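You operate a simulated robot arm through the tools that you are given. There is no shell and no other tool. Be economical: measure what you need, move in short steps, check, and stop when the job is done.

The job below is to be done with a simulated robot arm. You get a single attempt, and the scene is never put back.

Task
Restart the network: router off, modem off, wait till dark, modem on, wait for LINK, router on.
Fine: the network switch stays on.

Only the result counts: the job must be done as asked and must still hold three seconds after the hand-in. Knocking over, shifting, dropping, spilling or breaking anything else fails it.

Robot
A 7-joint arm with a two-finger parallel gripper, fixed in place. Base frame: the origin is at the foot of the arm, x ahead of it, y to its left, z up. Units: m, rad, N and s.
Its first joint turns from -2.897 to 2.897 rad. Payload 3.91 kg.
The tool frame sits at the grasp point between the pads (the TCP): z along the fingers, y along the line on which they close. The tips reach 0.03 m beyond it. Largest opening 0.11 m; finger width 0.02, thickness 0.01; the body of the gripper, 0.048 by 0.112 m, starts 0.055 m behind the TCP.
Orientation is told as [roll, pitch, yaw] about the base's x, y, z axes, in that order, counted from this pose: with the fingers straight down and closing along the base's y, the tool's x points along the base's -x, its y along +y and its z along -z.

Tools
- The arm moves only by the tool servo_tool. Its argument "rows" is a list of rows, each an object of numbers (a shift or turn left out is 0, a gripper value left out holds the last): "tx", "ty", "tz": the shift along the base's x, y, z in cm; "ax", "ay", "az": the turn, a rotation vector about the base's x, y, z in rad; "grip": the closure, from 0 (fully open) to 1 (shut). In form: [{"tx": .., "ty": .., "tz": .., "ax": .., "ay": .., "az": .., "grip": ..}, ...]. A call has 1 to 8 rows; each row shifts and turns the commanded pose from where the row before left it. Rows are played at 5 a second. More than 0.05 m and 0.15 rad between two rows, or a gripper value outside its range, and nothing of the call is played. A pose out of reach is approached as far as the arm can. The call stops where the force on the tool passes 60 N (or 10 N more than at its start, if that is more) or the arm is blocked; 0.2 s more then pass. The fingers move at their own pace (about 0.153 m/s each) and stop on an object; they squeeze with about 38 N. The grip force told is the motor's: it shows also when the fingers shut on nothing. Time passes only in rows, and 0.2 s behind the last, so rows that do not move let the fingers close. It gives the time, the measured TCP pose, the force on the tool (base axes), the opening and the grip force at its end, in the units of the frame above (readings bear some noise), and new pictures: "show" is both (left out), scene, wrist or none.
- Cameras (640 x 400 px; columns grow to the right, rows downward): "scene" is fixed at [0.222, 0.5006, 1.5098]; the picture's right is [-0.79, -0.61, 0.00], its down [-0.28, 0.36, -0.89] and it looks along [0.55, -0.71, -0.45] (base axes); focal length 342 px, centre (320, 200). "wrist" rides on the gripper at [-0.036, 0, -0.057] in the tool frame; the picture's right is [0.00, -1.00, 0.00], its down [0.97, 0.00, -0.24] and it looks along [0.24, 0.00, 0.97] (tool axes); focal length 218 px, centre (320, 200). There is no depth. A picture from a camera that has moved, and an enlarged one, comes with that camera's place and axes in the base frame and with its lens.
- move_column(by): slides the trunk up (or, below 0, down) by that many m; the arm rides with it, the base frame stays. It gives what a move gives, with no picture.
- inspect(camera, box): a new picture of the part [left, top, right, bottom] of that camera's present view, enlarged. No time passes.
- job_done(): hands the job in; it is judged then, once.

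Go step by step. Nothing tells you positions but the pictures and the camera data: compare them with the known pose of the tool, close in by small moves and look again before you grip or let go. The budget is 120 turns and 150 pictures, counting those below and the enlarged ones. Unless the task says otherwise, let go and move clear before handing in, and close with one line.

The tools are called as a command line: name --argument value ..., lists and objects as JSON in quotes. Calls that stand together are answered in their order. servo_tool: Moves the arm, as the interface text tells. Its arguments: {"type":"object","properties":{"rows":{"type":"array","items":{"type":"object","properties":{"tx":{"type":"number"},"ty":{"type":"number"},"tz":{"type":"number"},"ax":{"type":"number"},"ay":{"type":"number"},"az":{"type":"number"},"grip":{"type":"number"}}}},"show":{"type":"string","enum":["both","scene","wrist","none"]}},"required":["rows"]} The other tools are called the same way: move_column (by) slides the trunk up or down; inspect (camera, box) takes an enlarged picture of a part of a camera's view; job_done () hands the job in.

At the start:

```text
time_s: 0.0
position: [0.4279, -0.0201, 1.2771]
tcp_rot: [0.0, 0.001, -0.003]
force: [0.7, -0.5, 0.4]
gripper_width: 0.1099
finger_force: 0.2
trunk travel left (down, up): [-0.575, 0.035]
```

scene: 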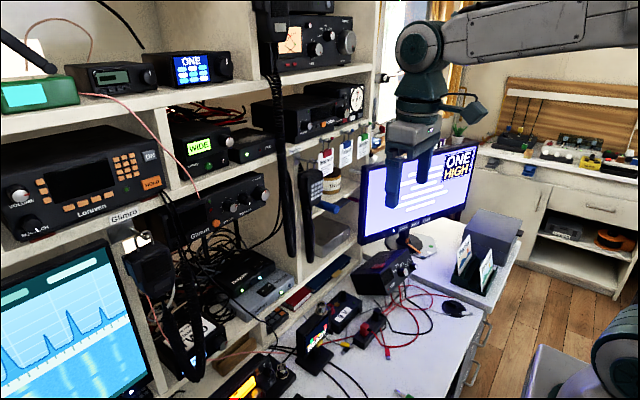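
wrist: 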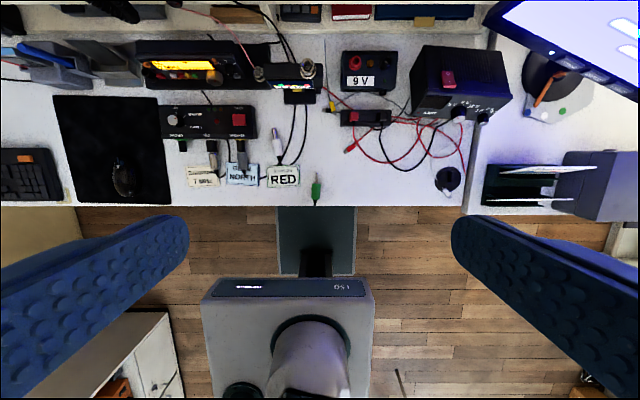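

I see a crowded radio bench with many devices. I need to find the router, modem and network switch, so I enlarge parts of the views.

inspect --camera "scene" --box '[160, 220, 320, 320]'

inspect --camera "wrist" --box '[130, 30, 330, 210]'

inspect --camera "wrist" --box '[310, 30, 520, 210]'

inspect --camera "scene" --box '[160, 300, 400, 400]'

```text
4.00 times, centred on (240, 270) of scene
camera zoom: at [0.222, 0.5006, 1.5098], right [-0.79, -0.61, 0.0], down [-0.28, 0.36, -0.89], along [0.55, -0.71, -0.45], focal length 1368 px, centre (640, -80)
```

zoom: 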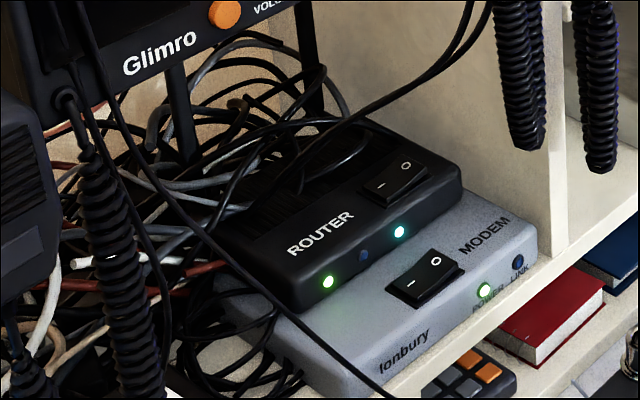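

```text
2.22 times, centred on (230, 120) of wrist
camera zoom: at [0.4648, -0.0198, 1.3339], right [0.0, -1.0, 0.0], down [-0.97, 0.0, 0.24], along [-0.24, 0.0, -0.97], focal length 485 px, centre (520, 378)
```

zoom: 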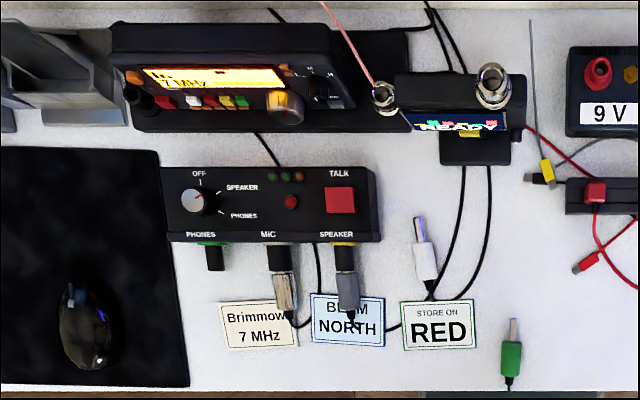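

```text
2.22 times, centred on (415, 120) of wrist
camera zoom: at [0.4648, -0.0198, 1.3339], right [0.0, -1.0, 0.0], down [-0.97, 0.0, 0.24], along [-0.24, 0.0, -0.97], focal length 485 px, centre (109, 378)
```

zoom: 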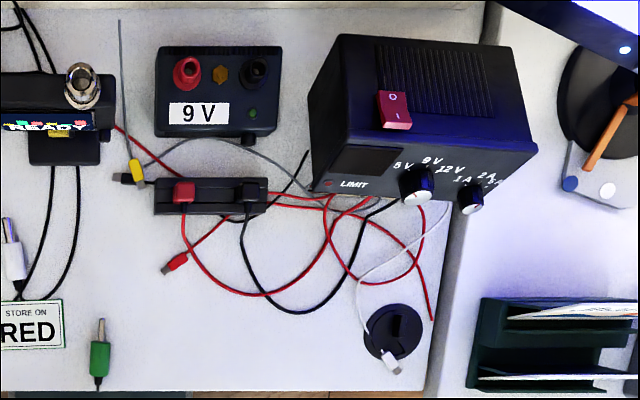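

```text
2.67 times, centred on (280, 350) of scene
camera zoom: at [0.222, 0.5006, 1.5098], right [-0.79, -0.61, 0.0], down [-0.28, 0.36, -0.89], along [0.55, -0.71, -0.45], focal length 912 px, centre (427, -200)
```

zoom: 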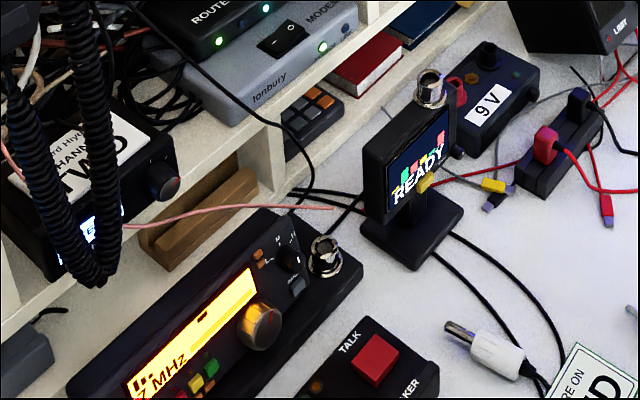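

The router sits stacked on the modem on the middle shelf, and triangulation puts that shelf near z≈0.9–0.95, x≈0.72, y≈0.07 (the desk is lower). Each has an I/O rocker on top with I toward +y. I'll pitch the tool forward for a wrist look.

servo_tool --rows '[{"tx": -1, "ty": 1.5, "ay": -0.14}, {"tx": -1, "ty": 1.5, "ay": -0.14}, {"tx": -1, "ty": 1.5, "ay": -0.14}, {"tx": -1, "ty": 1.5, "ay": -0.14}, {"ty": 1.5, "ay": -0.14}, {"ty": 1.5, "ay": -0.14}, {}]'

```text
time_s: 1.6
position: [0.3886, 0.0714, 1.2772]
tcp_rot: [0.0, -0.842, -0.001]
force: [-0.2, 0.3, 0.0]
gripper_width: 0.1101
finger_force: 0.1
trunk travel left (down, up): [-0.575, 0.035]
camera wrist: at [0.3702, 0.0711, 1.3425], right [0.0, -1.0, 0.0], down [-0.83, 0.0, -0.56], along [0.56, 0.0, -0.83], focal length 218 px, centre (320, 200)
```

scene: 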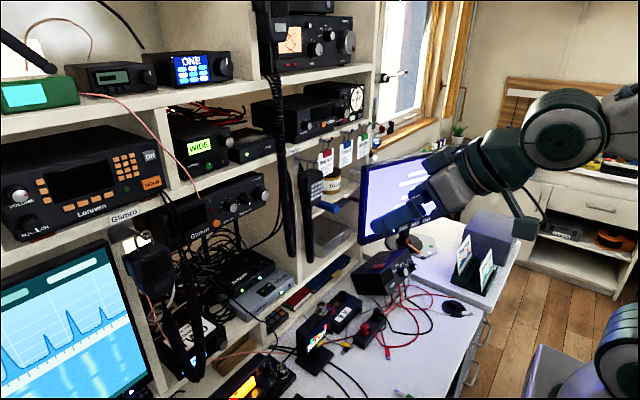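
wrist: 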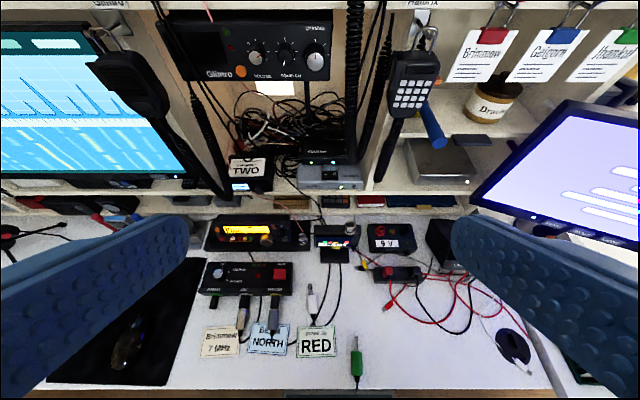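

Now the stack is visible between the hanging coil cords and the microphone. I'll enlarge to see its layout.

inspect --camera "wrist" --box '[270, 110, 398, 190]'

inspect --camera "wrist" --box '[180, 0, 436, 160]'

```text
5.00 times, centred on (334, 150) of wrist
camera zoom: at [0.3702, 0.0711, 1.3425], right [0.0, -1.0, 0.0], down [-0.83, 0.0, -0.56], along [0.56, 0.0, -0.83], focal length 1091 px, centre (250, 450)
```

zoom: 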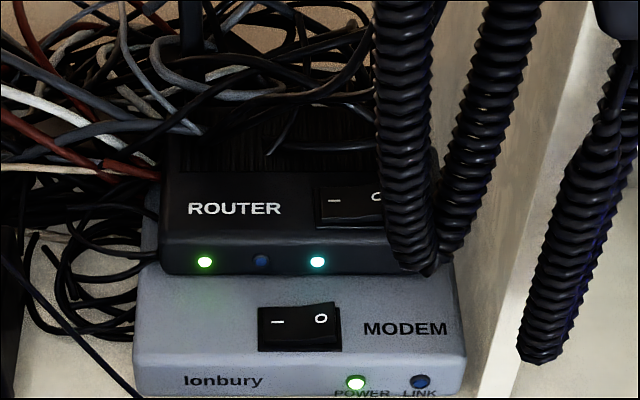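

```text
2.50 times, centred on (308, 80) of wrist
camera zoom: at [0.3702, 0.0711, 1.3425], right [0.0, -1.0, 0.0], down [-0.83, 0.0, -0.56], along [0.56, 0.0, -0.83], focal length 546 px, centre (350, 500)
```

zoom: 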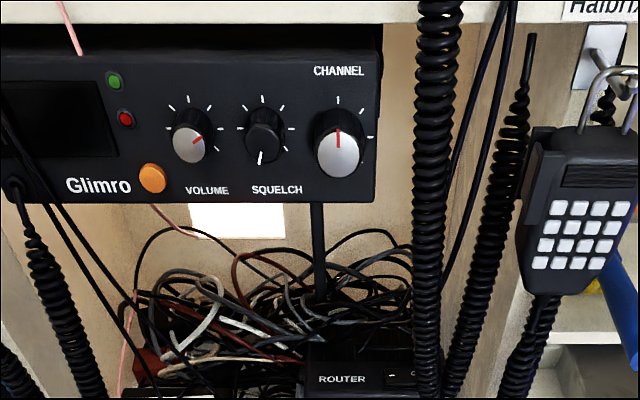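

I've triangulated both rockers: modem (0.75, 0.044, 0.905) and router (0.80, 0.016, 0.94). A coil cord hangs in front of the router's O end, so I'll come in diagonally from the left with the gripper shut and rolled on edge. I rotate here, in free space.

servo_tool --rows '[{"ax": -0.1063, "az": 0.0952, "grip": 1}, {"ax": -0.1063, "az": 0.0952}, {"ax": -0.1063, "az": 0.0952}, {"ax": -0.1063, "az": 0.0952}, {"ax": -0.1063, "az": 0.0952}, {"ax": -0.1063, "az": 0.0952}, {"ax": -0.1063, "az": 0.0952}, {"ax": -0.1063, "az": 0.0952}]' --show "none"

servo_tool --rows '[{"ax": -0.1063, "az": 0.0952}, {"ax": -0.1063, "az": 0.0952}, {"ax": -0.1063, "az": 0.0952}, {"az": -0.14, "tx": 1}, {"az": -0.14, "tx": 1}, {"az": -0.14, "tx": 1}, {"az": -0.14, "tx": 1}, {"az": -0.14, "tx": 1}]'

```text
time_s: 3.4
position: [0.3892, 0.0702, 1.2764]
tcp_rot: [-0.794, -0.314, 1.273]
force: [0.0, -0.4, 0.5]
gripper_width: 0.0
finger_force: 37.3
trunk travel left (down, up): [-0.575, 0.035]
```

```text
time_s: 5.2
position: [0.439, 0.0698, 1.2761]
tcp_rot: [-0.84, -0.002, 0.864]
force: [0.6, -0.3, 0.5]
gripper_width: 0.0001
finger_force: 37.3
trunk travel left (down, up): [-0.575, 0.035]
camera wrist: at [0.4297, 0.1258, 1.314], right [0.51, -0.43, 0.75], down [-0.77, -0.62, 0.16], along [0.4, -0.65, -0.65], focal length 218 px, centre (320, 200)
```

scene: 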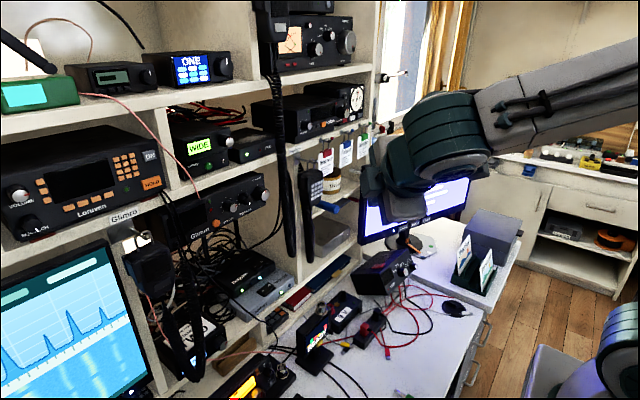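
wrist: 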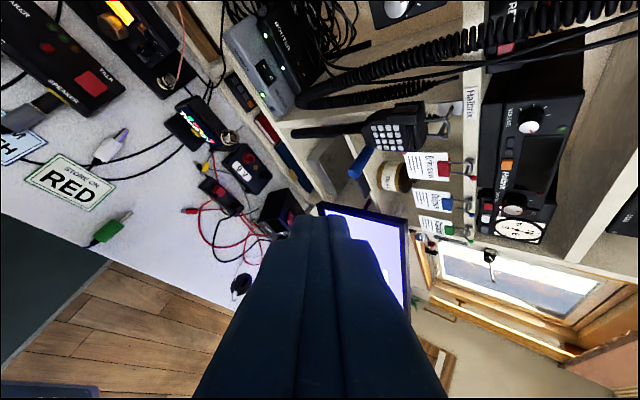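

Orientation is as planned. Now I move to a standoff in front of the shelf, low enough to stay clear of the Glimro radio's knobs.

servo_tool --rows '[{"tx": 2, "ty": 1.67, "tz": -2.93}, {"tx": 2, "ty": 1.67, "tz": -2.93}, {"tx": 2, "ty": 1.67, "tz": -2.93}, {"tx": 2, "ty": 1.67, "tz": -2.93}, {"tx": 2, "ty": 1.67, "tz": -2.93}, {"tx": 2, "ty": 1.67, "tz": -2.93}, {}]'

inspect --camera "wrist" --box '[220, 0, 420, 125]'

```text
time_s: 6.8
position: [0.5588, 0.1706, 1.0997]
tcp_rot: [-0.842, -0.001, 0.869]
force: [-0.1, 0.0, 0.5]
gripper_width: 0.0002
finger_force: 37.6
trunk travel left (down, up): [-0.575, 0.035]
camera wrist: at [0.5493, 0.2256, 1.138], right [0.51, -0.43, 0.75], down [-0.76, -0.63, 0.16], along [0.4, -0.65, -0.65], focal length 218 px, centre (320, 200)
```

scene: 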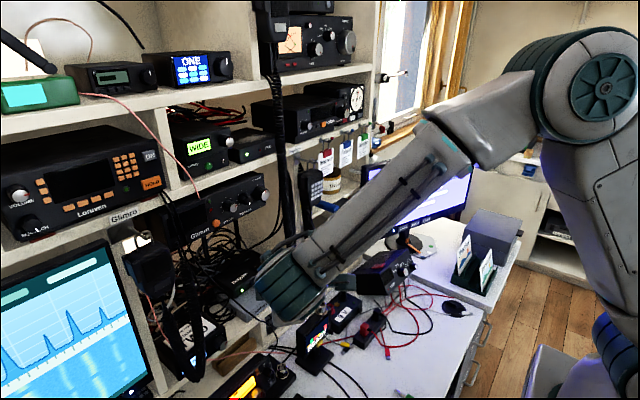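
wrist: 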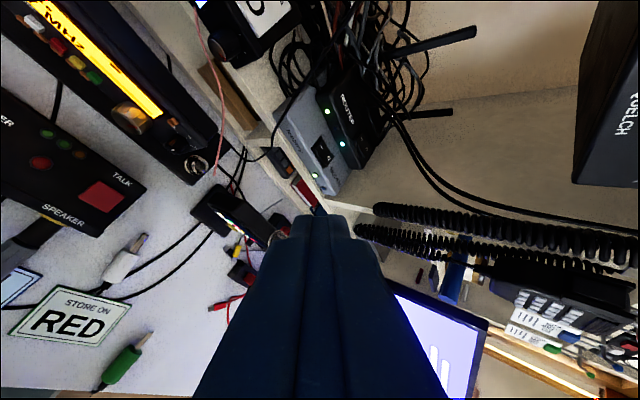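

```text
3.20 times, centred on (320, 62) of wrist
camera zoom: at [0.5493, 0.2256, 1.138], right [0.51, -0.43, 0.75], down [-0.76, -0.63, 0.16], along [0.4, -0.65, -0.65], focal length 698 px, centre (320, 640)
```

zoom: 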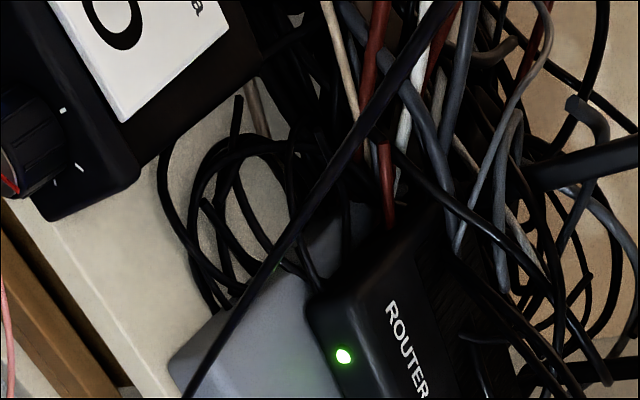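

The standoff is clear. I enlarge around the rockers to refine their positions from here.

inspect --camera "wrist" --box '[260, 90, 420, 190]'

inspect --camera "scene" --box '[200, 200, 328, 280]'

```text
4.00 times, centred on (340, 140) of wrist
camera zoom: at [0.5493, 0.2256, 1.138], right [0.51, -0.43, 0.75], down [-0.76, -0.63, 0.16], along [0.4, -0.65, -0.65], focal length 873 px, centre (240, 440)
```

zoom: 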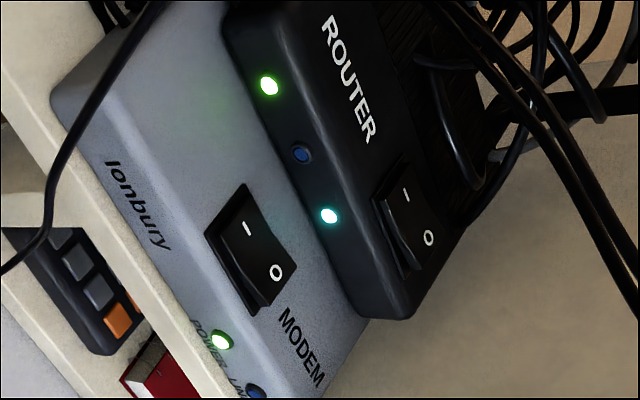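

```text
5.00 times, centred on (264, 240) of scene
camera zoom: at [0.222, 0.5006, 1.5098], right [-0.79, -0.61, 0.0], down [-0.28, 0.36, -0.89], along [0.55, -0.71, -0.45], focal length 1710 px, centre (600, 0)
```

zoom: 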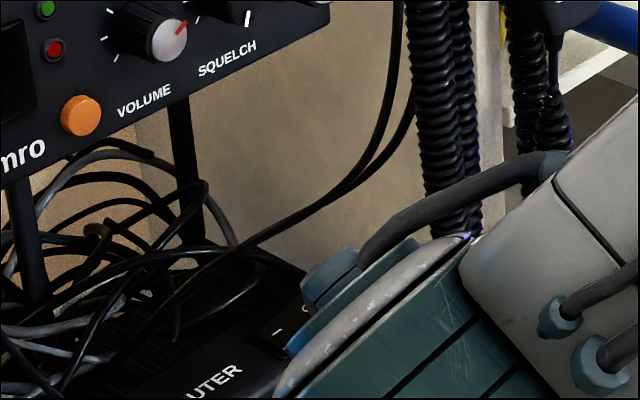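

Three views agree: router O at (0.805, 0.002, 0.942) and I at (0.805, 0.026); modem O at (0.750, 0.031, 0.906) and I at (0.750, 0.055). A wire crosses above at about z≈1.055, so I flatten the tool to ~13° and slide in under it.

servo_tool --rows '[{"ax": -0.0826, "ay": -0.0981, "tz": -1.5}, {"ax": -0.0826, "ay": -0.0981, "tz": -1.5}, {"ax": -0.0826, "ay": -0.0981, "tz": -1.5}, {"ax": -0.0826, "ay": -0.0981, "tz": -1.5}, {"tx": 2, "ty": -0.6, "tz": -3}, {"tx": 2.3, "ty": -0.6, "tz": -2.0}, {}]'

inspect --camera "wrist" --box '[240, 90, 480, 240]'

```text
time_s: 8.4
position: [0.6036, 0.158, 0.9908]
tcp_rot: [-1.355, 0.0, 0.87]
force: [-0.1, -0.8, 0.0]
gripper_width: 0.0003
finger_force: 37.5
trunk travel left (down, up): [-0.575, 0.035]
camera wrist: at [0.5842, 0.2216, 1.0023], right [0.16, -0.14, 0.98], down [-0.81, -0.59, 0.05], along [0.57, -0.79, -0.21], focal length 218 px, centre (320, 200)
```

scene: 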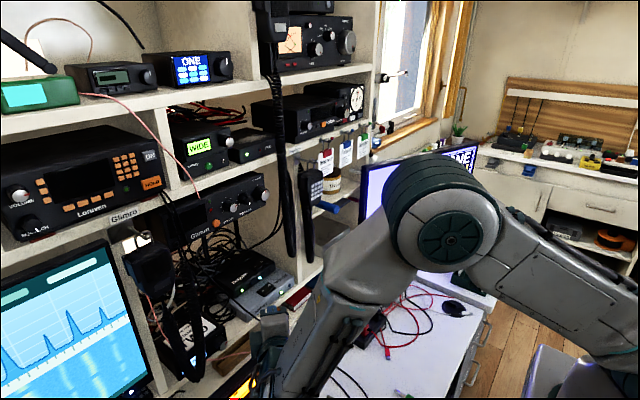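
wrist: 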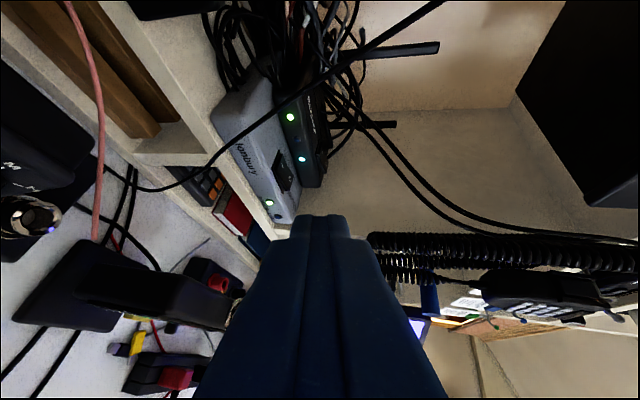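

```text
2.67 times, centred on (360, 165) of wrist
camera zoom: at [0.5842, 0.2216, 1.0023], right [0.16, -0.14, 0.98], down [-0.81, -0.59, 0.05], along [0.57, -0.79, -0.21], focal length 582 px, centre (213, 293)
```

zoom: 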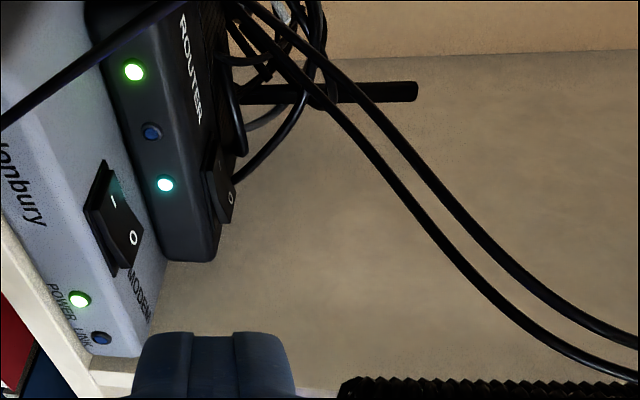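

The lower of the two wires runs near z≈1.035 at x≈0.74, leaving little headroom, so I flatten a bit further and advance to about 6 cm short of the router rocker.

servo_tool --rows '[{"ax": -0.045, "ay": -0.0535, "tz": -1.2}, {"tx": 2.5, "ty": -2.0, "tz": -0.6}, {"tx": 2.5, "ty": -2.0, "tz": -0.5}, {"tx": 2.5, "ty": -2.0}, {"tx": 2.5, "ty": -2.0}, {"tx": 2.6, "ty": -2.1}, {}]'

inspect --camera "wrist" --box '[220, 80, 412, 200]'

inspect --camera "scene" --box '[180, 200, 372, 320]'

```text
time_s: 10.0
position: [0.7278, 0.0557, 0.9664]
tcp_rot: [-1.425, -0.002, 0.871]
force: [-0.3, 0.0, -0.2]
gripper_width: 0.0002
finger_force: 38.0
trunk travel left (down, up): [-0.575, 0.035]
camera wrist: at [0.7075, 0.121, 0.9751], right [0.11, -0.1, 0.99], down [-0.81, -0.59, 0.03], along [0.58, -0.8, -0.14], focal length 218 px, centre (320, 200)
```

scene: 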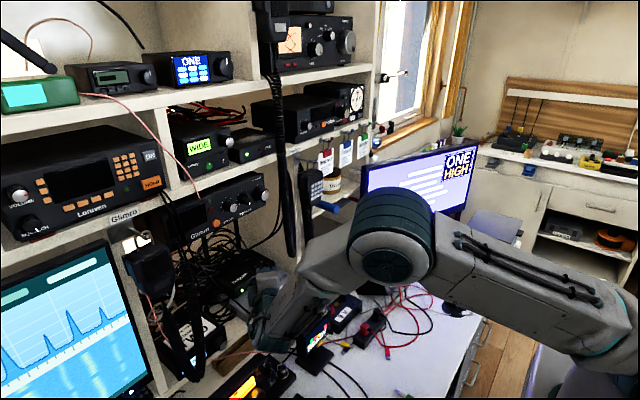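
wrist: 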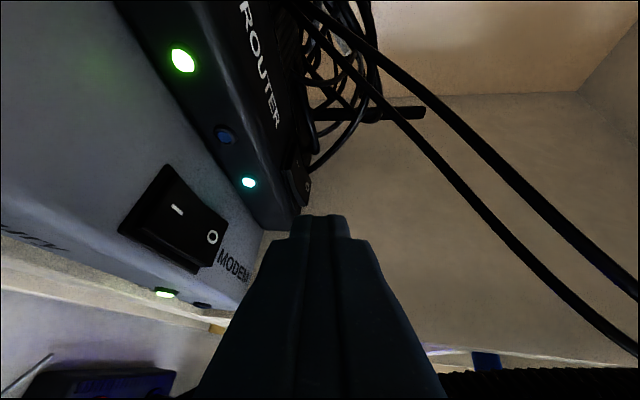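

```text
3.33 times, centred on (316, 140) of wrist
camera zoom: at [0.7075, 0.121, 0.9751], right [0.11, -0.1, 0.99], down [-0.81, -0.59, 0.03], along [0.58, -0.8, -0.14], focal length 728 px, centre (333, 400)
```

zoom: 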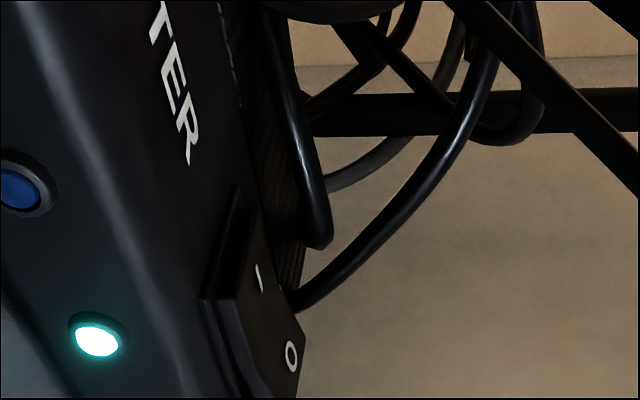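

```text
3.33 times, centred on (276, 260) of scene
camera zoom: at [0.222, 0.5006, 1.5098], right [-0.79, -0.61, 0.0], down [-0.28, 0.36, -0.89], along [0.55, -0.71, -0.45], focal length 1140 px, centre (467, 0)
```

zoom: 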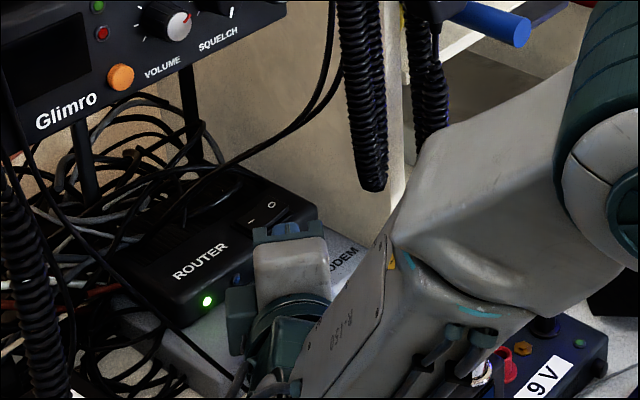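

The wire clears the gripper body by about 1 cm on this line, and the fingertip is 4 mm above the rocker's raised O end. I slide in slowly over the router's O end.

servo_tool --rows '[{"tx": 1.2, "ty": -0.95}, {"tx": 1.2, "ty": -0.95}, {"tx": 1.2, "ty": -0.95}, {"tx": 1.1, "ty": -0.9}, {}]'

inspect --camera "wrist" --box '[220, 120, 412, 240]'

inspect --camera "scene" --box '[200, 200, 328, 280]'

```text
time_s: 11.2
position: [0.774, 0.0197, 0.9683]
tcp_rot: [-1.422, -0.002, 0.869]
force: [0.3, 0.5, 0.1]
gripper_width: 0.0001
finger_force: 37.2
trunk travel left (down, up): [-0.575, 0.035]
camera wrist: at [0.7548, 0.0831, 0.9759], right [0.11, -0.1, 0.99], down [-0.81, -0.59, 0.03], along [0.58, -0.8, -0.14], focal length 218 px, centre (320, 200)
```

scene: 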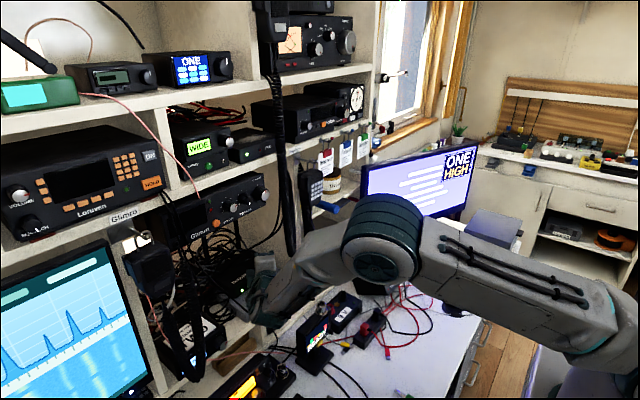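
wrist: 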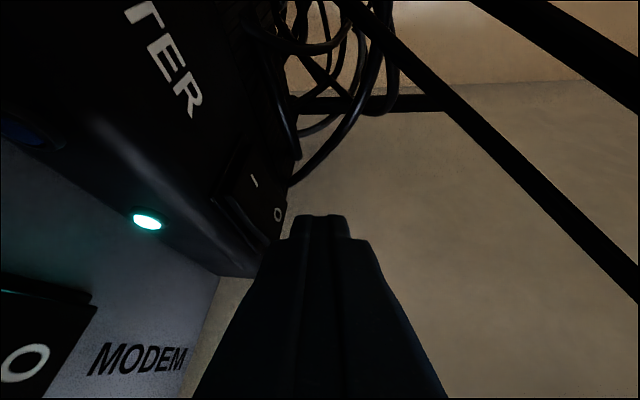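

```text
3.33 times, centred on (316, 180) of wrist
camera zoom: at [0.7548, 0.0831, 0.9759], right [0.11, -0.1, 0.99], down [-0.81, -0.59, 0.03], along [0.58, -0.8, -0.14], focal length 728 px, centre (333, 267)
```

zoom: 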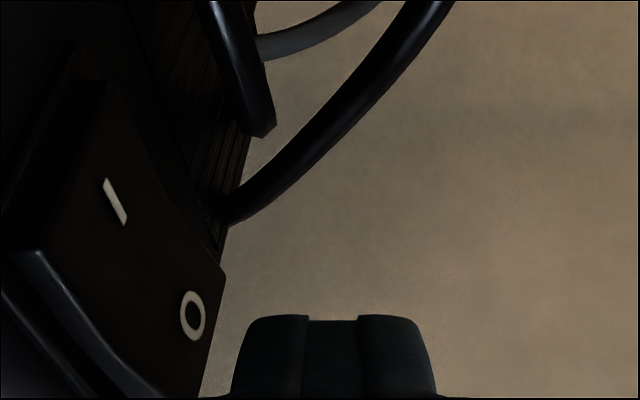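

```text
5.00 times, centred on (264, 240) of scene
camera zoom: at [0.222, 0.5006, 1.5098], right [-0.79, -0.61, 0.0], down [-0.28, 0.36, -0.89], along [0.55, -0.71, -0.45], focal length 1710 px, centre (600, 0)
```

zoom: 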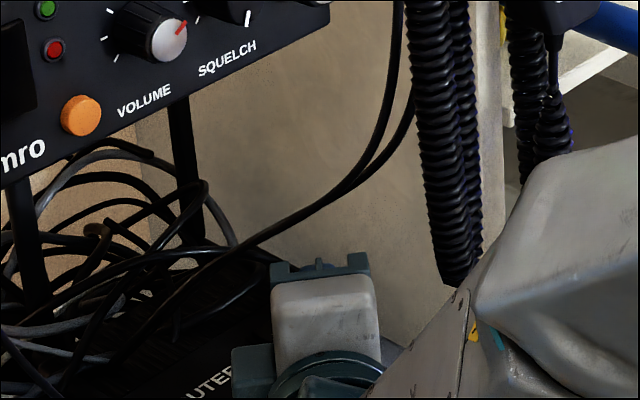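

Tip pose agrees with the view; it sits over the inner part of the O half. I nudge ~8 mm further toward the O end and then press down gently.

servo_tool --rows '[{"tx": 0.5, "ty": -0.7}, {"tz": -0.4}, {"tz": -0.3}, {"tz": -0.2}, {}]' --show "wrist"

```text
time_s: 12.4
position: [0.7791, 0.0124, 0.9591]
tcp_rot: [-1.425, -0.001, 0.87]
force: [0.2, 0.1, 0.6]
gripper_width: 0.0
finger_force: 37.6
trunk travel left (down, up): [-0.575, 0.035]
camera wrist: at [0.7593, 0.0768, 0.9676], right [0.11, -0.1, 0.99], down [-0.81, -0.59, 0.03], along [0.58, -0.8, -0.14], focal length 218 px, centre (320, 200)
```

wrist: 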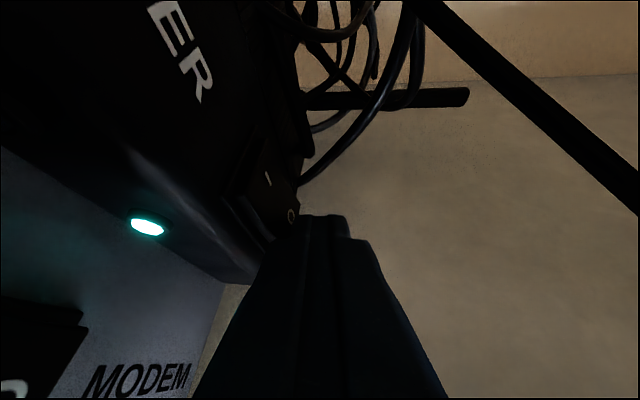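

Almost touching now, with the tip next to the O. I press a few millimetres more.

servo_tool --rows '[{"tz": -0.2}, {"tz": -0.2}, {"tz": -0.2}, {}]' --show "wrist"

inspect --camera "wrist" --box '[100, 120, 356, 280]'

```text
time_s: 13.4
position: [0.7795, 0.0132, 0.9563]
tcp_rot: [-1.427, -0.007, 0.869]
force: [1.4, -0.8, 17.1]
gripper_width: 0.0
finger_force: 37.7
trunk travel left (down, up): [-0.575, 0.035]
camera wrist: at [0.7594, 0.0766, 0.9647], right [0.11, -0.1, 0.99], down [-0.81, -0.59, 0.03], along [0.58, -0.8, -0.14], focal length 218 px, centre (320, 200)
```

wrist: 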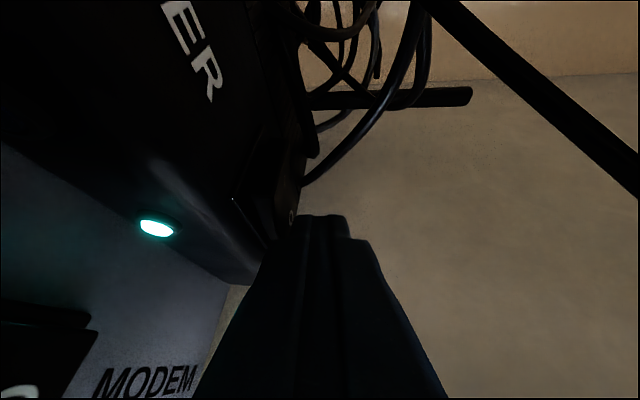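

```text
2.50 times, centred on (228, 200) of wrist
camera zoom: at [0.7594, 0.0766, 0.9647], right [0.11, -0.1, 0.99], down [-0.81, -0.59, 0.03], along [0.58, -0.8, -0.14], focal length 546 px, centre (550, 200)
```

zoom: 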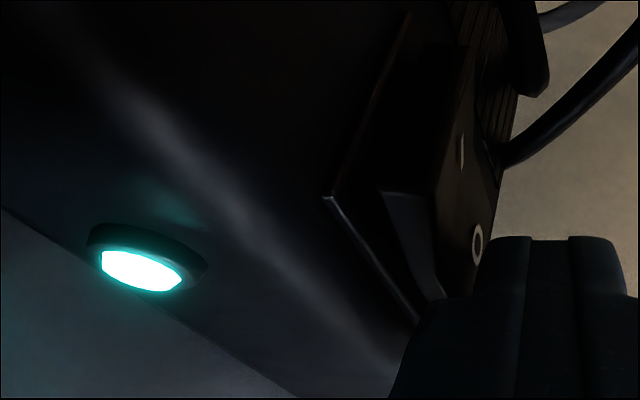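

The rocker has tipped to O with 17 N. I lift clear and check whether the router's lamps go out.

servo_tool --rows '[{"tz": 0.4}, {"tz": 0.5}, {"tx": -1.2, "ty": 0.95}, {"tx": -1.2, "ty": 0.95}, {"tx": -1.2, "ty": 0.95}, {"tx": -1.2, "ty": 0.95}, {"tx": -1.2, "ty": 0.95}, {}]'

inspect --camera "wrist" --box '[40, 40, 360, 240]'

```text
time_s: 15.2
position: [0.7204, 0.0616, 0.9624]
tcp_rot: [-1.425, -0.002, 0.869]
force: [0.2, -0.5, -0.6]
gripper_width: 0.0
finger_force: 37.7
trunk travel left (down, up): [-0.575, 0.035]
camera wrist: at [0.7007, 0.1252, 0.9712], right [0.11, -0.1, 0.99], down [-0.81, -0.59, 0.03], along [0.58, -0.8, -0.14], focal length 218 px, centre (320, 200)
```

scene: 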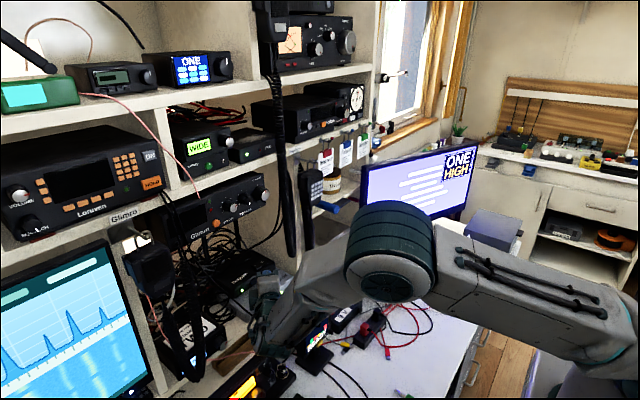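
wrist: 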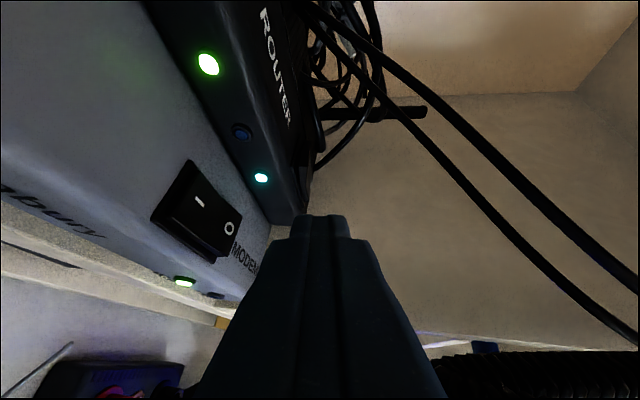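

```text
2.00 times, centred on (200, 140) of wrist
camera zoom: at [0.7007, 0.1252, 0.9712], right [0.11, -0.1, 0.99], down [-0.81, -0.59, 0.03], along [0.58, -0.8, -0.14], focal length 436 px, centre (560, 320)
```

zoom: 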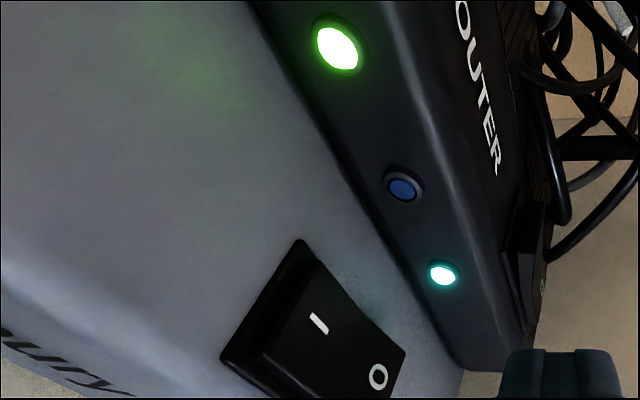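

The lamps still glow; I back out to the standoff to see which way the rocker sits and whether it fades.

servo_tool --rows '[{"tx": -2.5, "ty": 2.0, "tz": 0.3}, {"tx": -2.5, "ty": 2.0, "tz": 0.5}, {"tx": -2.5, "ty": 2.0, "tz": 1.0}, {"tx": -2.5, "ty": 2.0, "tz": 1.0}, {"tz": 3}, {"tz": 3}, {}]' --show "wrist"

inspect --camera "wrist" --box '[200, 60, 360, 160]'

inspect --camera "scene" --box '[200, 220, 328, 300]'

```text
time_s: 16.8
position: [0.6208, 0.1391, 1.0506]
tcp_rot: [-1.424, -0.002, 0.869]
force: [0.2, -1.2, 1.2]
gripper_width: 0.0
finger_force: 37.8
trunk travel left (down, up): [-0.575, 0.035]
camera wrist: at [0.6014, 0.204, 1.058], right [0.11, -0.1, 0.99], down [-0.81, -0.59, 0.03], along [0.58, -0.8, -0.14], focal length 218 px, centre (320, 200)
```

wrist: 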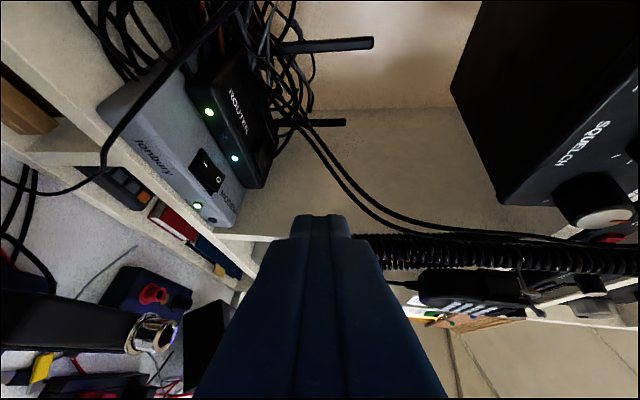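

```text
4.00 times, centred on (280, 110) of wrist
camera zoom: at [0.6014, 0.204, 1.058], right [0.11, -0.1, 0.99], down [-0.81, -0.59, 0.03], along [0.58, -0.8, -0.14], focal length 873 px, centre (480, 560)
```

zoom: 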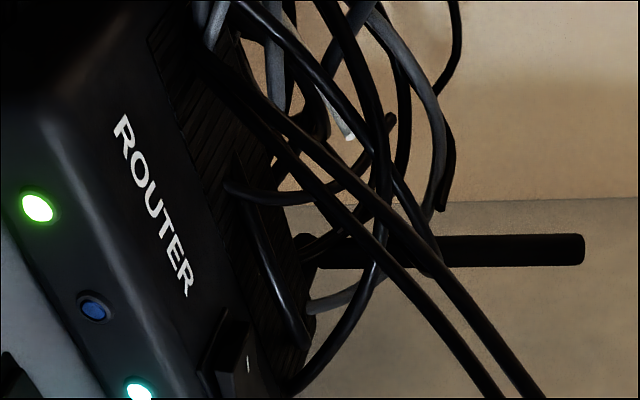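

```text
5.00 times, centred on (264, 260) of scene
camera zoom: at [0.222, 0.5006, 1.5098], right [-0.79, -0.61, 0.0], down [-0.28, 0.36, -0.89], along [0.55, -0.71, -0.45], focal length 1710 px, centre (600, -100)
```

zoom: 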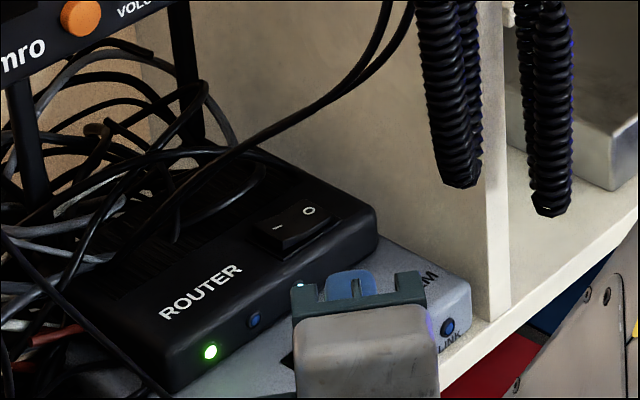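

inspect --camera "wrist" --box '[180, 110, 308, 190]'

inspect --camera "scene" --box '[240, 240, 288, 270]'

```text
5.00 times, centred on (244, 150) of wrist
camera zoom: at [0.6014, 0.204, 1.058], right [0.11, -0.1, 0.99], down [-0.81, -0.59, 0.03], along [0.58, -0.8, -0.14], focal length 1091 px, centre (700, 450)
```

zoom: 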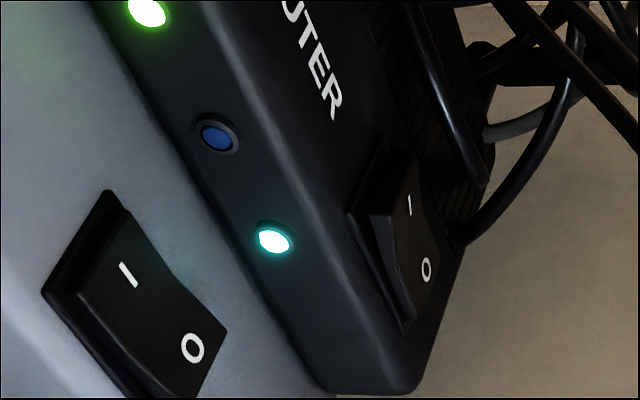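

```text
13.33 times, centred on (264, 255) of scene
camera zoom: at [0.222, 0.5006, 1.5098], right [-0.79, -0.61, 0.0], down [-0.28, 0.36, -0.89], along [0.55, -0.71, -0.45], focal length 4559 px, centre (1067, -533)
```

zoom: 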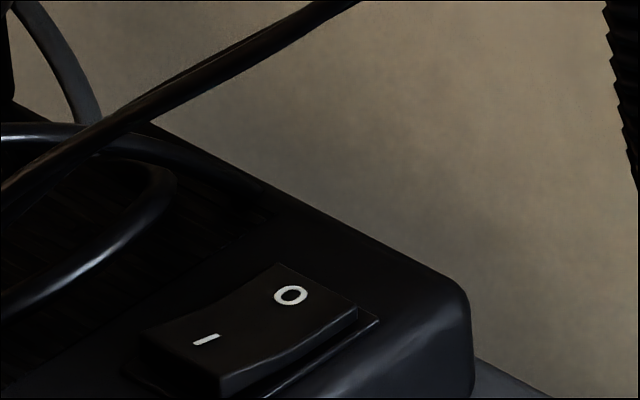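

The router rocker now clearly sits at O (I end raised), unlike the modem's. I wait a little to see whether its lamps go dark.

servo_tool --rows '[{}, {}, {}, {}, {}, {}, {}, {}]' --show "none"

inspect --camera "wrist" --box '[180, 90, 340, 230]'

```text
time_s: 18.6
position: [0.6215, 0.1398, 1.0503]
tcp_rot: [-1.423, -0.002, 0.87]
force: [0.7, -0.3, -0.5]
gripper_width: 0.0002
finger_force: 37.3
trunk travel left (down, up): [-0.575, 0.035]
```

```text
2.86 times, centred on (260, 160) of wrist
camera zoom: at [0.6015, 0.204, 1.0578], right [0.11, -0.1, 0.99], down [-0.81, -0.59, 0.03], along [0.58, -0.8, -0.14], focal length 624 px, centre (491, 314)
```

zoom: 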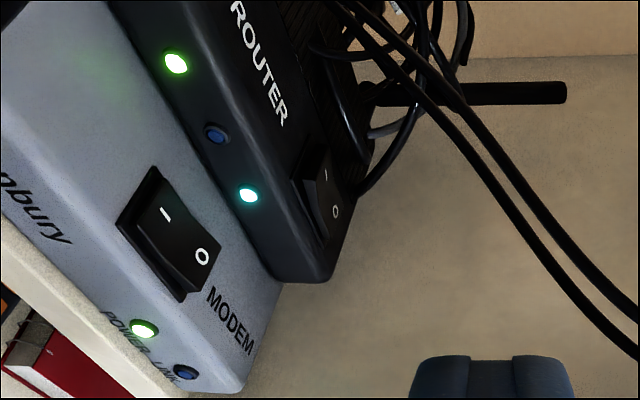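

The rocker is at O, though the lamps still linger. I re-pitch and line up for the modem's O end, which also gives it time.

servo_tool --rows '[{"ax": 0.095, "ay": 0.113}, {"ax": 0.095, "ay": 0.113}, {"tx": 1.8, "ty": -1.6, "tz": -3}, {"tx": 1.8, "ty": -1.6, "tz": -3}, {"tx": 1.8, "ty": -1.6, "tz": -3}, {}]'

inspect --camera "wrist" --box '[180, 80, 372, 200]'

```text
time_s: 20.0
position: [0.6735, 0.094, 0.9598]
tcp_rot: [-1.128, -0.001, 0.869]
force: [0.7, 0.3, -0.2]
gripper_width: 0.0
finger_force: 37.6
trunk travel left (down, up): [-0.575, 0.035]
camera wrist: at [0.658, 0.1543, 0.9836], right [0.33, -0.28, 0.9], down [-0.79, -0.6, 0.1], along [0.52, -0.75, -0.42], focal length 218 px, centre (320, 200)
```

scene: 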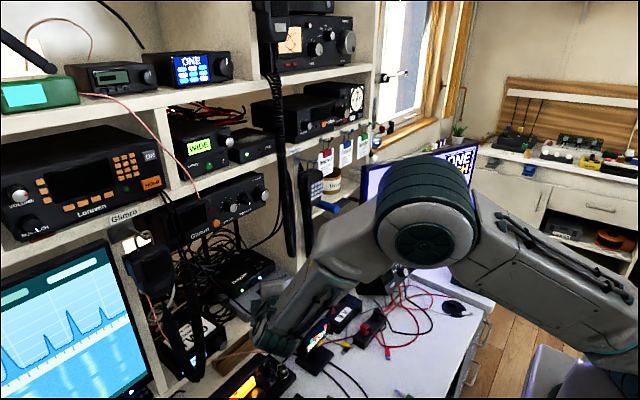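
wrist: 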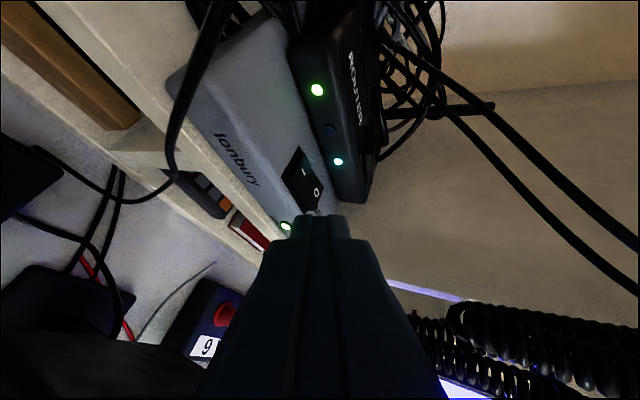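

```text
3.33 times, centred on (276, 140) of wrist
camera zoom: at [0.658, 0.1543, 0.9836], right [0.33, -0.28, 0.9], down [-0.79, -0.6, 0.1], along [0.52, -0.75, -0.42], focal length 728 px, centre (467, 400)
```

zoom: 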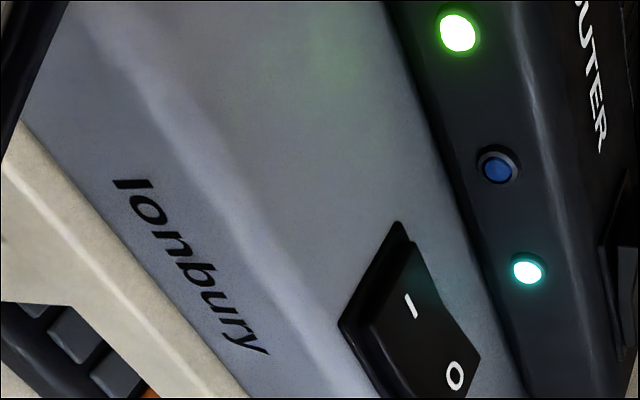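

Router lamps still lit about 7 s after switching. I hover and wait longer before touching the modem.

servo_tool --rows '[{}, {}, {}, {}, {}, {}, {}, {}]' --show "none"

servo_tool --rows '[{}, {}, {}, {}, {}, {}, {}, {}]' --show "none"

servo_tool --rows '[{}, {}, {}, {}, {}, {}, {}, {}]' --show "none"

inspect --camera "wrist" --box '[260, 60, 420, 240]'

```text
time_s: 21.8
position: [0.6749, 0.0934, 0.9582]
tcp_rot: [-1.131, -0.001, 0.869]
force: [0.0, -0.9, 0.2]
gripper_width: 0.0001
finger_force: 37.7
trunk travel left (down, up): [-0.575, 0.035]
```

```text
time_s: 23.6
position: [0.6736, 0.092, 0.9593]
tcp_rot: [-1.127, -0.002, 0.87]
force: [-0.2, -0.1, 0.2]
gripper_width: 0.0
finger_force: 37.3
trunk travel left (down, up): [-0.575, 0.035]
```

```text
time_s: 25.4
position: [0.6724, 0.093, 0.9591]
tcp_rot: [-1.129, -0.001, 0.87]
force: [-0.6, -0.5, -0.2]
gripper_width: 0.0
finger_force: 37.7
trunk travel left (down, up): [-0.575, 0.035]
```

```text
2.22 times, centred on (340, 150) of wrist
camera zoom: at [0.6578, 0.1542, 0.9839], right [0.33, -0.28, 0.9], down [-0.79, -0.6, 0.1], along [0.52, -0.75, -0.42], focal length 485 px, centre (276, 311)
```

zoom: 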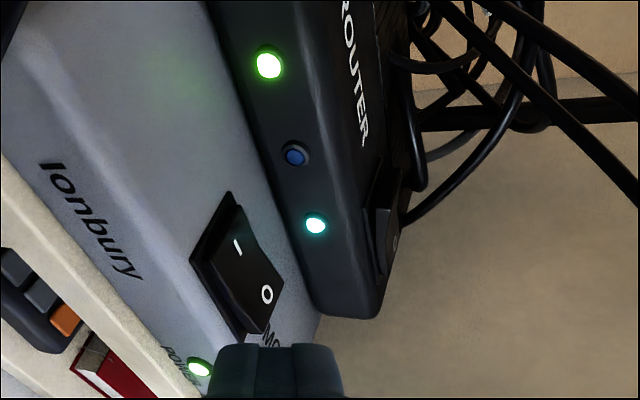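

Lamps are still lit after 12 s. I check closely whether the router's rocker has gone fully to O.

inspect --camera "wrist" --box '[336, 120, 400, 160]'

inspect --camera "scene" --box '[232, 240, 296, 280]'

```text
10.00 times, centred on (368, 140) of wrist
camera zoom: at [0.6578, 0.1542, 0.9839], right [0.33, -0.28, 0.9], down [-0.79, -0.6, 0.1], along [0.52, -0.75, -0.42], focal length 2183 px, centre (-160, 800)
```

zoom: 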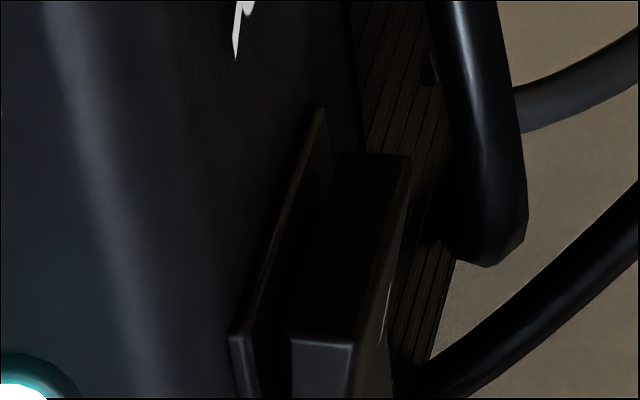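

```text
10.00 times, centred on (264, 260) of scene
camera zoom: at [0.222, 0.5006, 1.5098], right [-0.79, -0.61, 0.0], down [-0.28, 0.36, -0.89], along [0.55, -0.71, -0.45], focal length 3419 px, centre (880, -400)
```

zoom: 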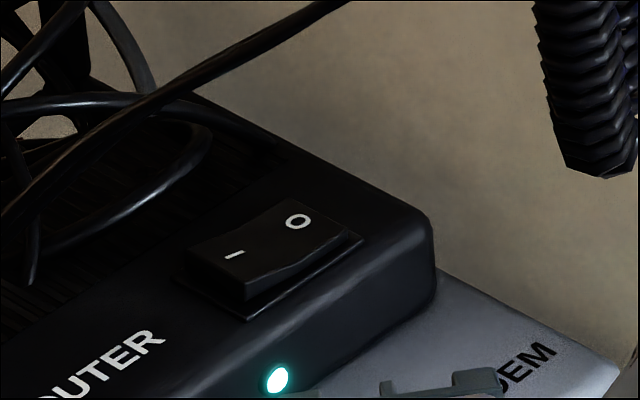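

The rocker is fully at O. I wait another stretch, looking for the router lamps to fade.

servo_tool --rows '[{}, {}, {}, {}, {}, {}, {}, {}]' --show "none"

servo_tool --rows '[{}, {}, {}, {}, {}, {}, {}, {}]' --show "none"

servo_tool --rows '[{}, {}, {}, {}, {}, {}, {}, {}]' --show "none"

servo_tool --rows '[{}, {}, {}, {}, {}, {}, {}, {}]' --show "none"

servo_tool --rows '[{}, {}, {}, {}, {}, {}, {}, {}]' --show "wrist"

```text
time_s: 27.2
position: [0.6745, 0.0931, 0.9603]
tcp_rot: [-1.13, -0.001, 0.868]
force: [0.8, 0.6, 0.4]
gripper_width: 0.0
finger_force: 37.3
trunk travel left (down, up): [-0.575, 0.035]
```

```text
time_s: 29.0
position: [0.6729, 0.0936, 0.9595]
tcp_rot: [-1.131, -0.003, 0.87]
force: [-0.6, -0.2, 1.1]
gripper_width: 0.0
finger_force: 37.4
trunk travel left (down, up): [-0.575, 0.035]
```

```text
time_s: 30.8
position: [0.6745, 0.0927, 0.9592]
tcp_rot: [-1.128, -0.002, 0.87]
force: [-0.9, 0.6, 0.4]
gripper_width: 0.0
finger_force: 37.6
trunk travel left (down, up): [-0.575, 0.035]
```

```text
time_s: 32.6
position: [0.6745, 0.0934, 0.9595]
tcp_rot: [-1.129, -0.002, 0.868]
force: [-0.1, 0.5, 0.3]
gripper_width: 0.0
finger_force: 37.9
trunk travel left (down, up): [-0.575, 0.035]
```

```text
time_s: 34.4
position: [0.6734, 0.095, 0.9607]
tcp_rot: [-1.13, -0.003, 0.869]
force: [0.0, 0.3, 0.4]
gripper_width: 0.0002
finger_force: 37.3
trunk travel left (down, up): [-0.575, 0.035]
camera wrist: at [0.6578, 0.1542, 0.9839], right [0.33, -0.28, 0.9], down [-0.79, -0.6, 0.1], along [0.52, -0.75, -0.42], focal length 218 px, centre (320, 200)
```

wrist: 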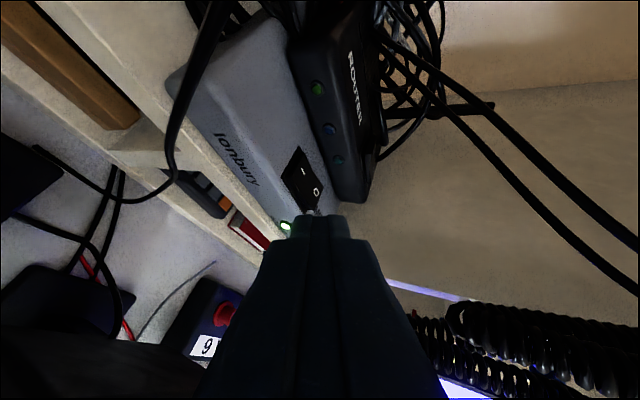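

The router lamps are dark: the delay is roughly 15–20 s. Next I move over the modem's O end.

servo_tool --rows '[{"tx": 2, "ty": -1.8, "tz": -0.6}, {"tx": 2, "ty": -1.8, "tz": -0.6}, {"tx": 2.1, "ty": -1.8, "tz": -0.6}, {}]' --show "wrist"

inspect --camera "wrist" --box '[200, 120, 392, 240]'

```text
time_s: 35.4
position: [0.7367, 0.0381, 0.9438]
tcp_rot: [-1.13, 0.0, 0.868]
force: [-0.9, -0.2, -0.6]
gripper_width: 0.0
finger_force: 37.9
trunk travel left (down, up): [-0.575, 0.035]
camera wrist: at [0.7207, 0.0987, 0.9671], right [0.33, -0.28, 0.9], down [-0.79, -0.6, 0.1], along [0.52, -0.75, -0.42], focal length 218 px, centre (320, 200)
```

wrist: 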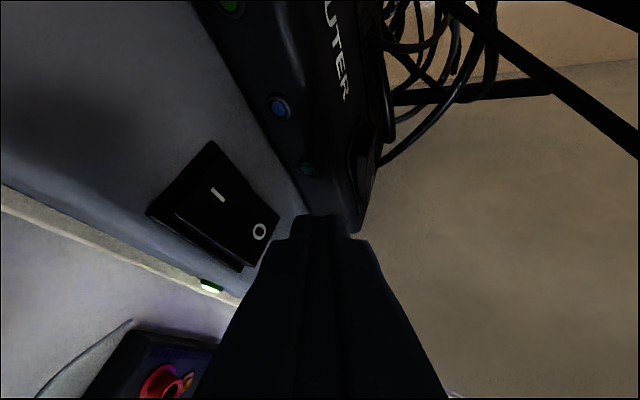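

```text
3.33 times, centred on (296, 180) of wrist
camera zoom: at [0.7207, 0.0987, 0.9671], right [0.33, -0.28, 0.9], down [-0.79, -0.6, 0.1], along [0.52, -0.75, -0.42], focal length 728 px, centre (400, 267)
```

zoom: 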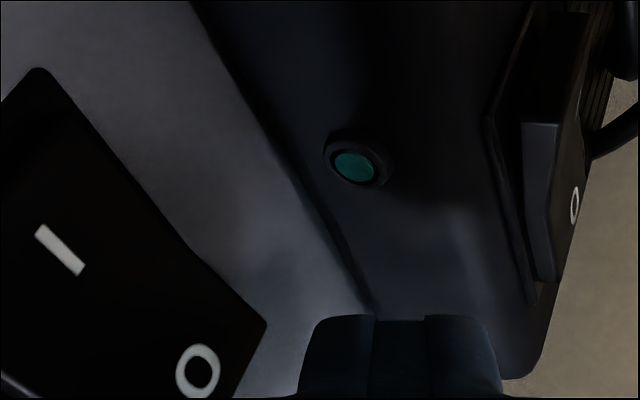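

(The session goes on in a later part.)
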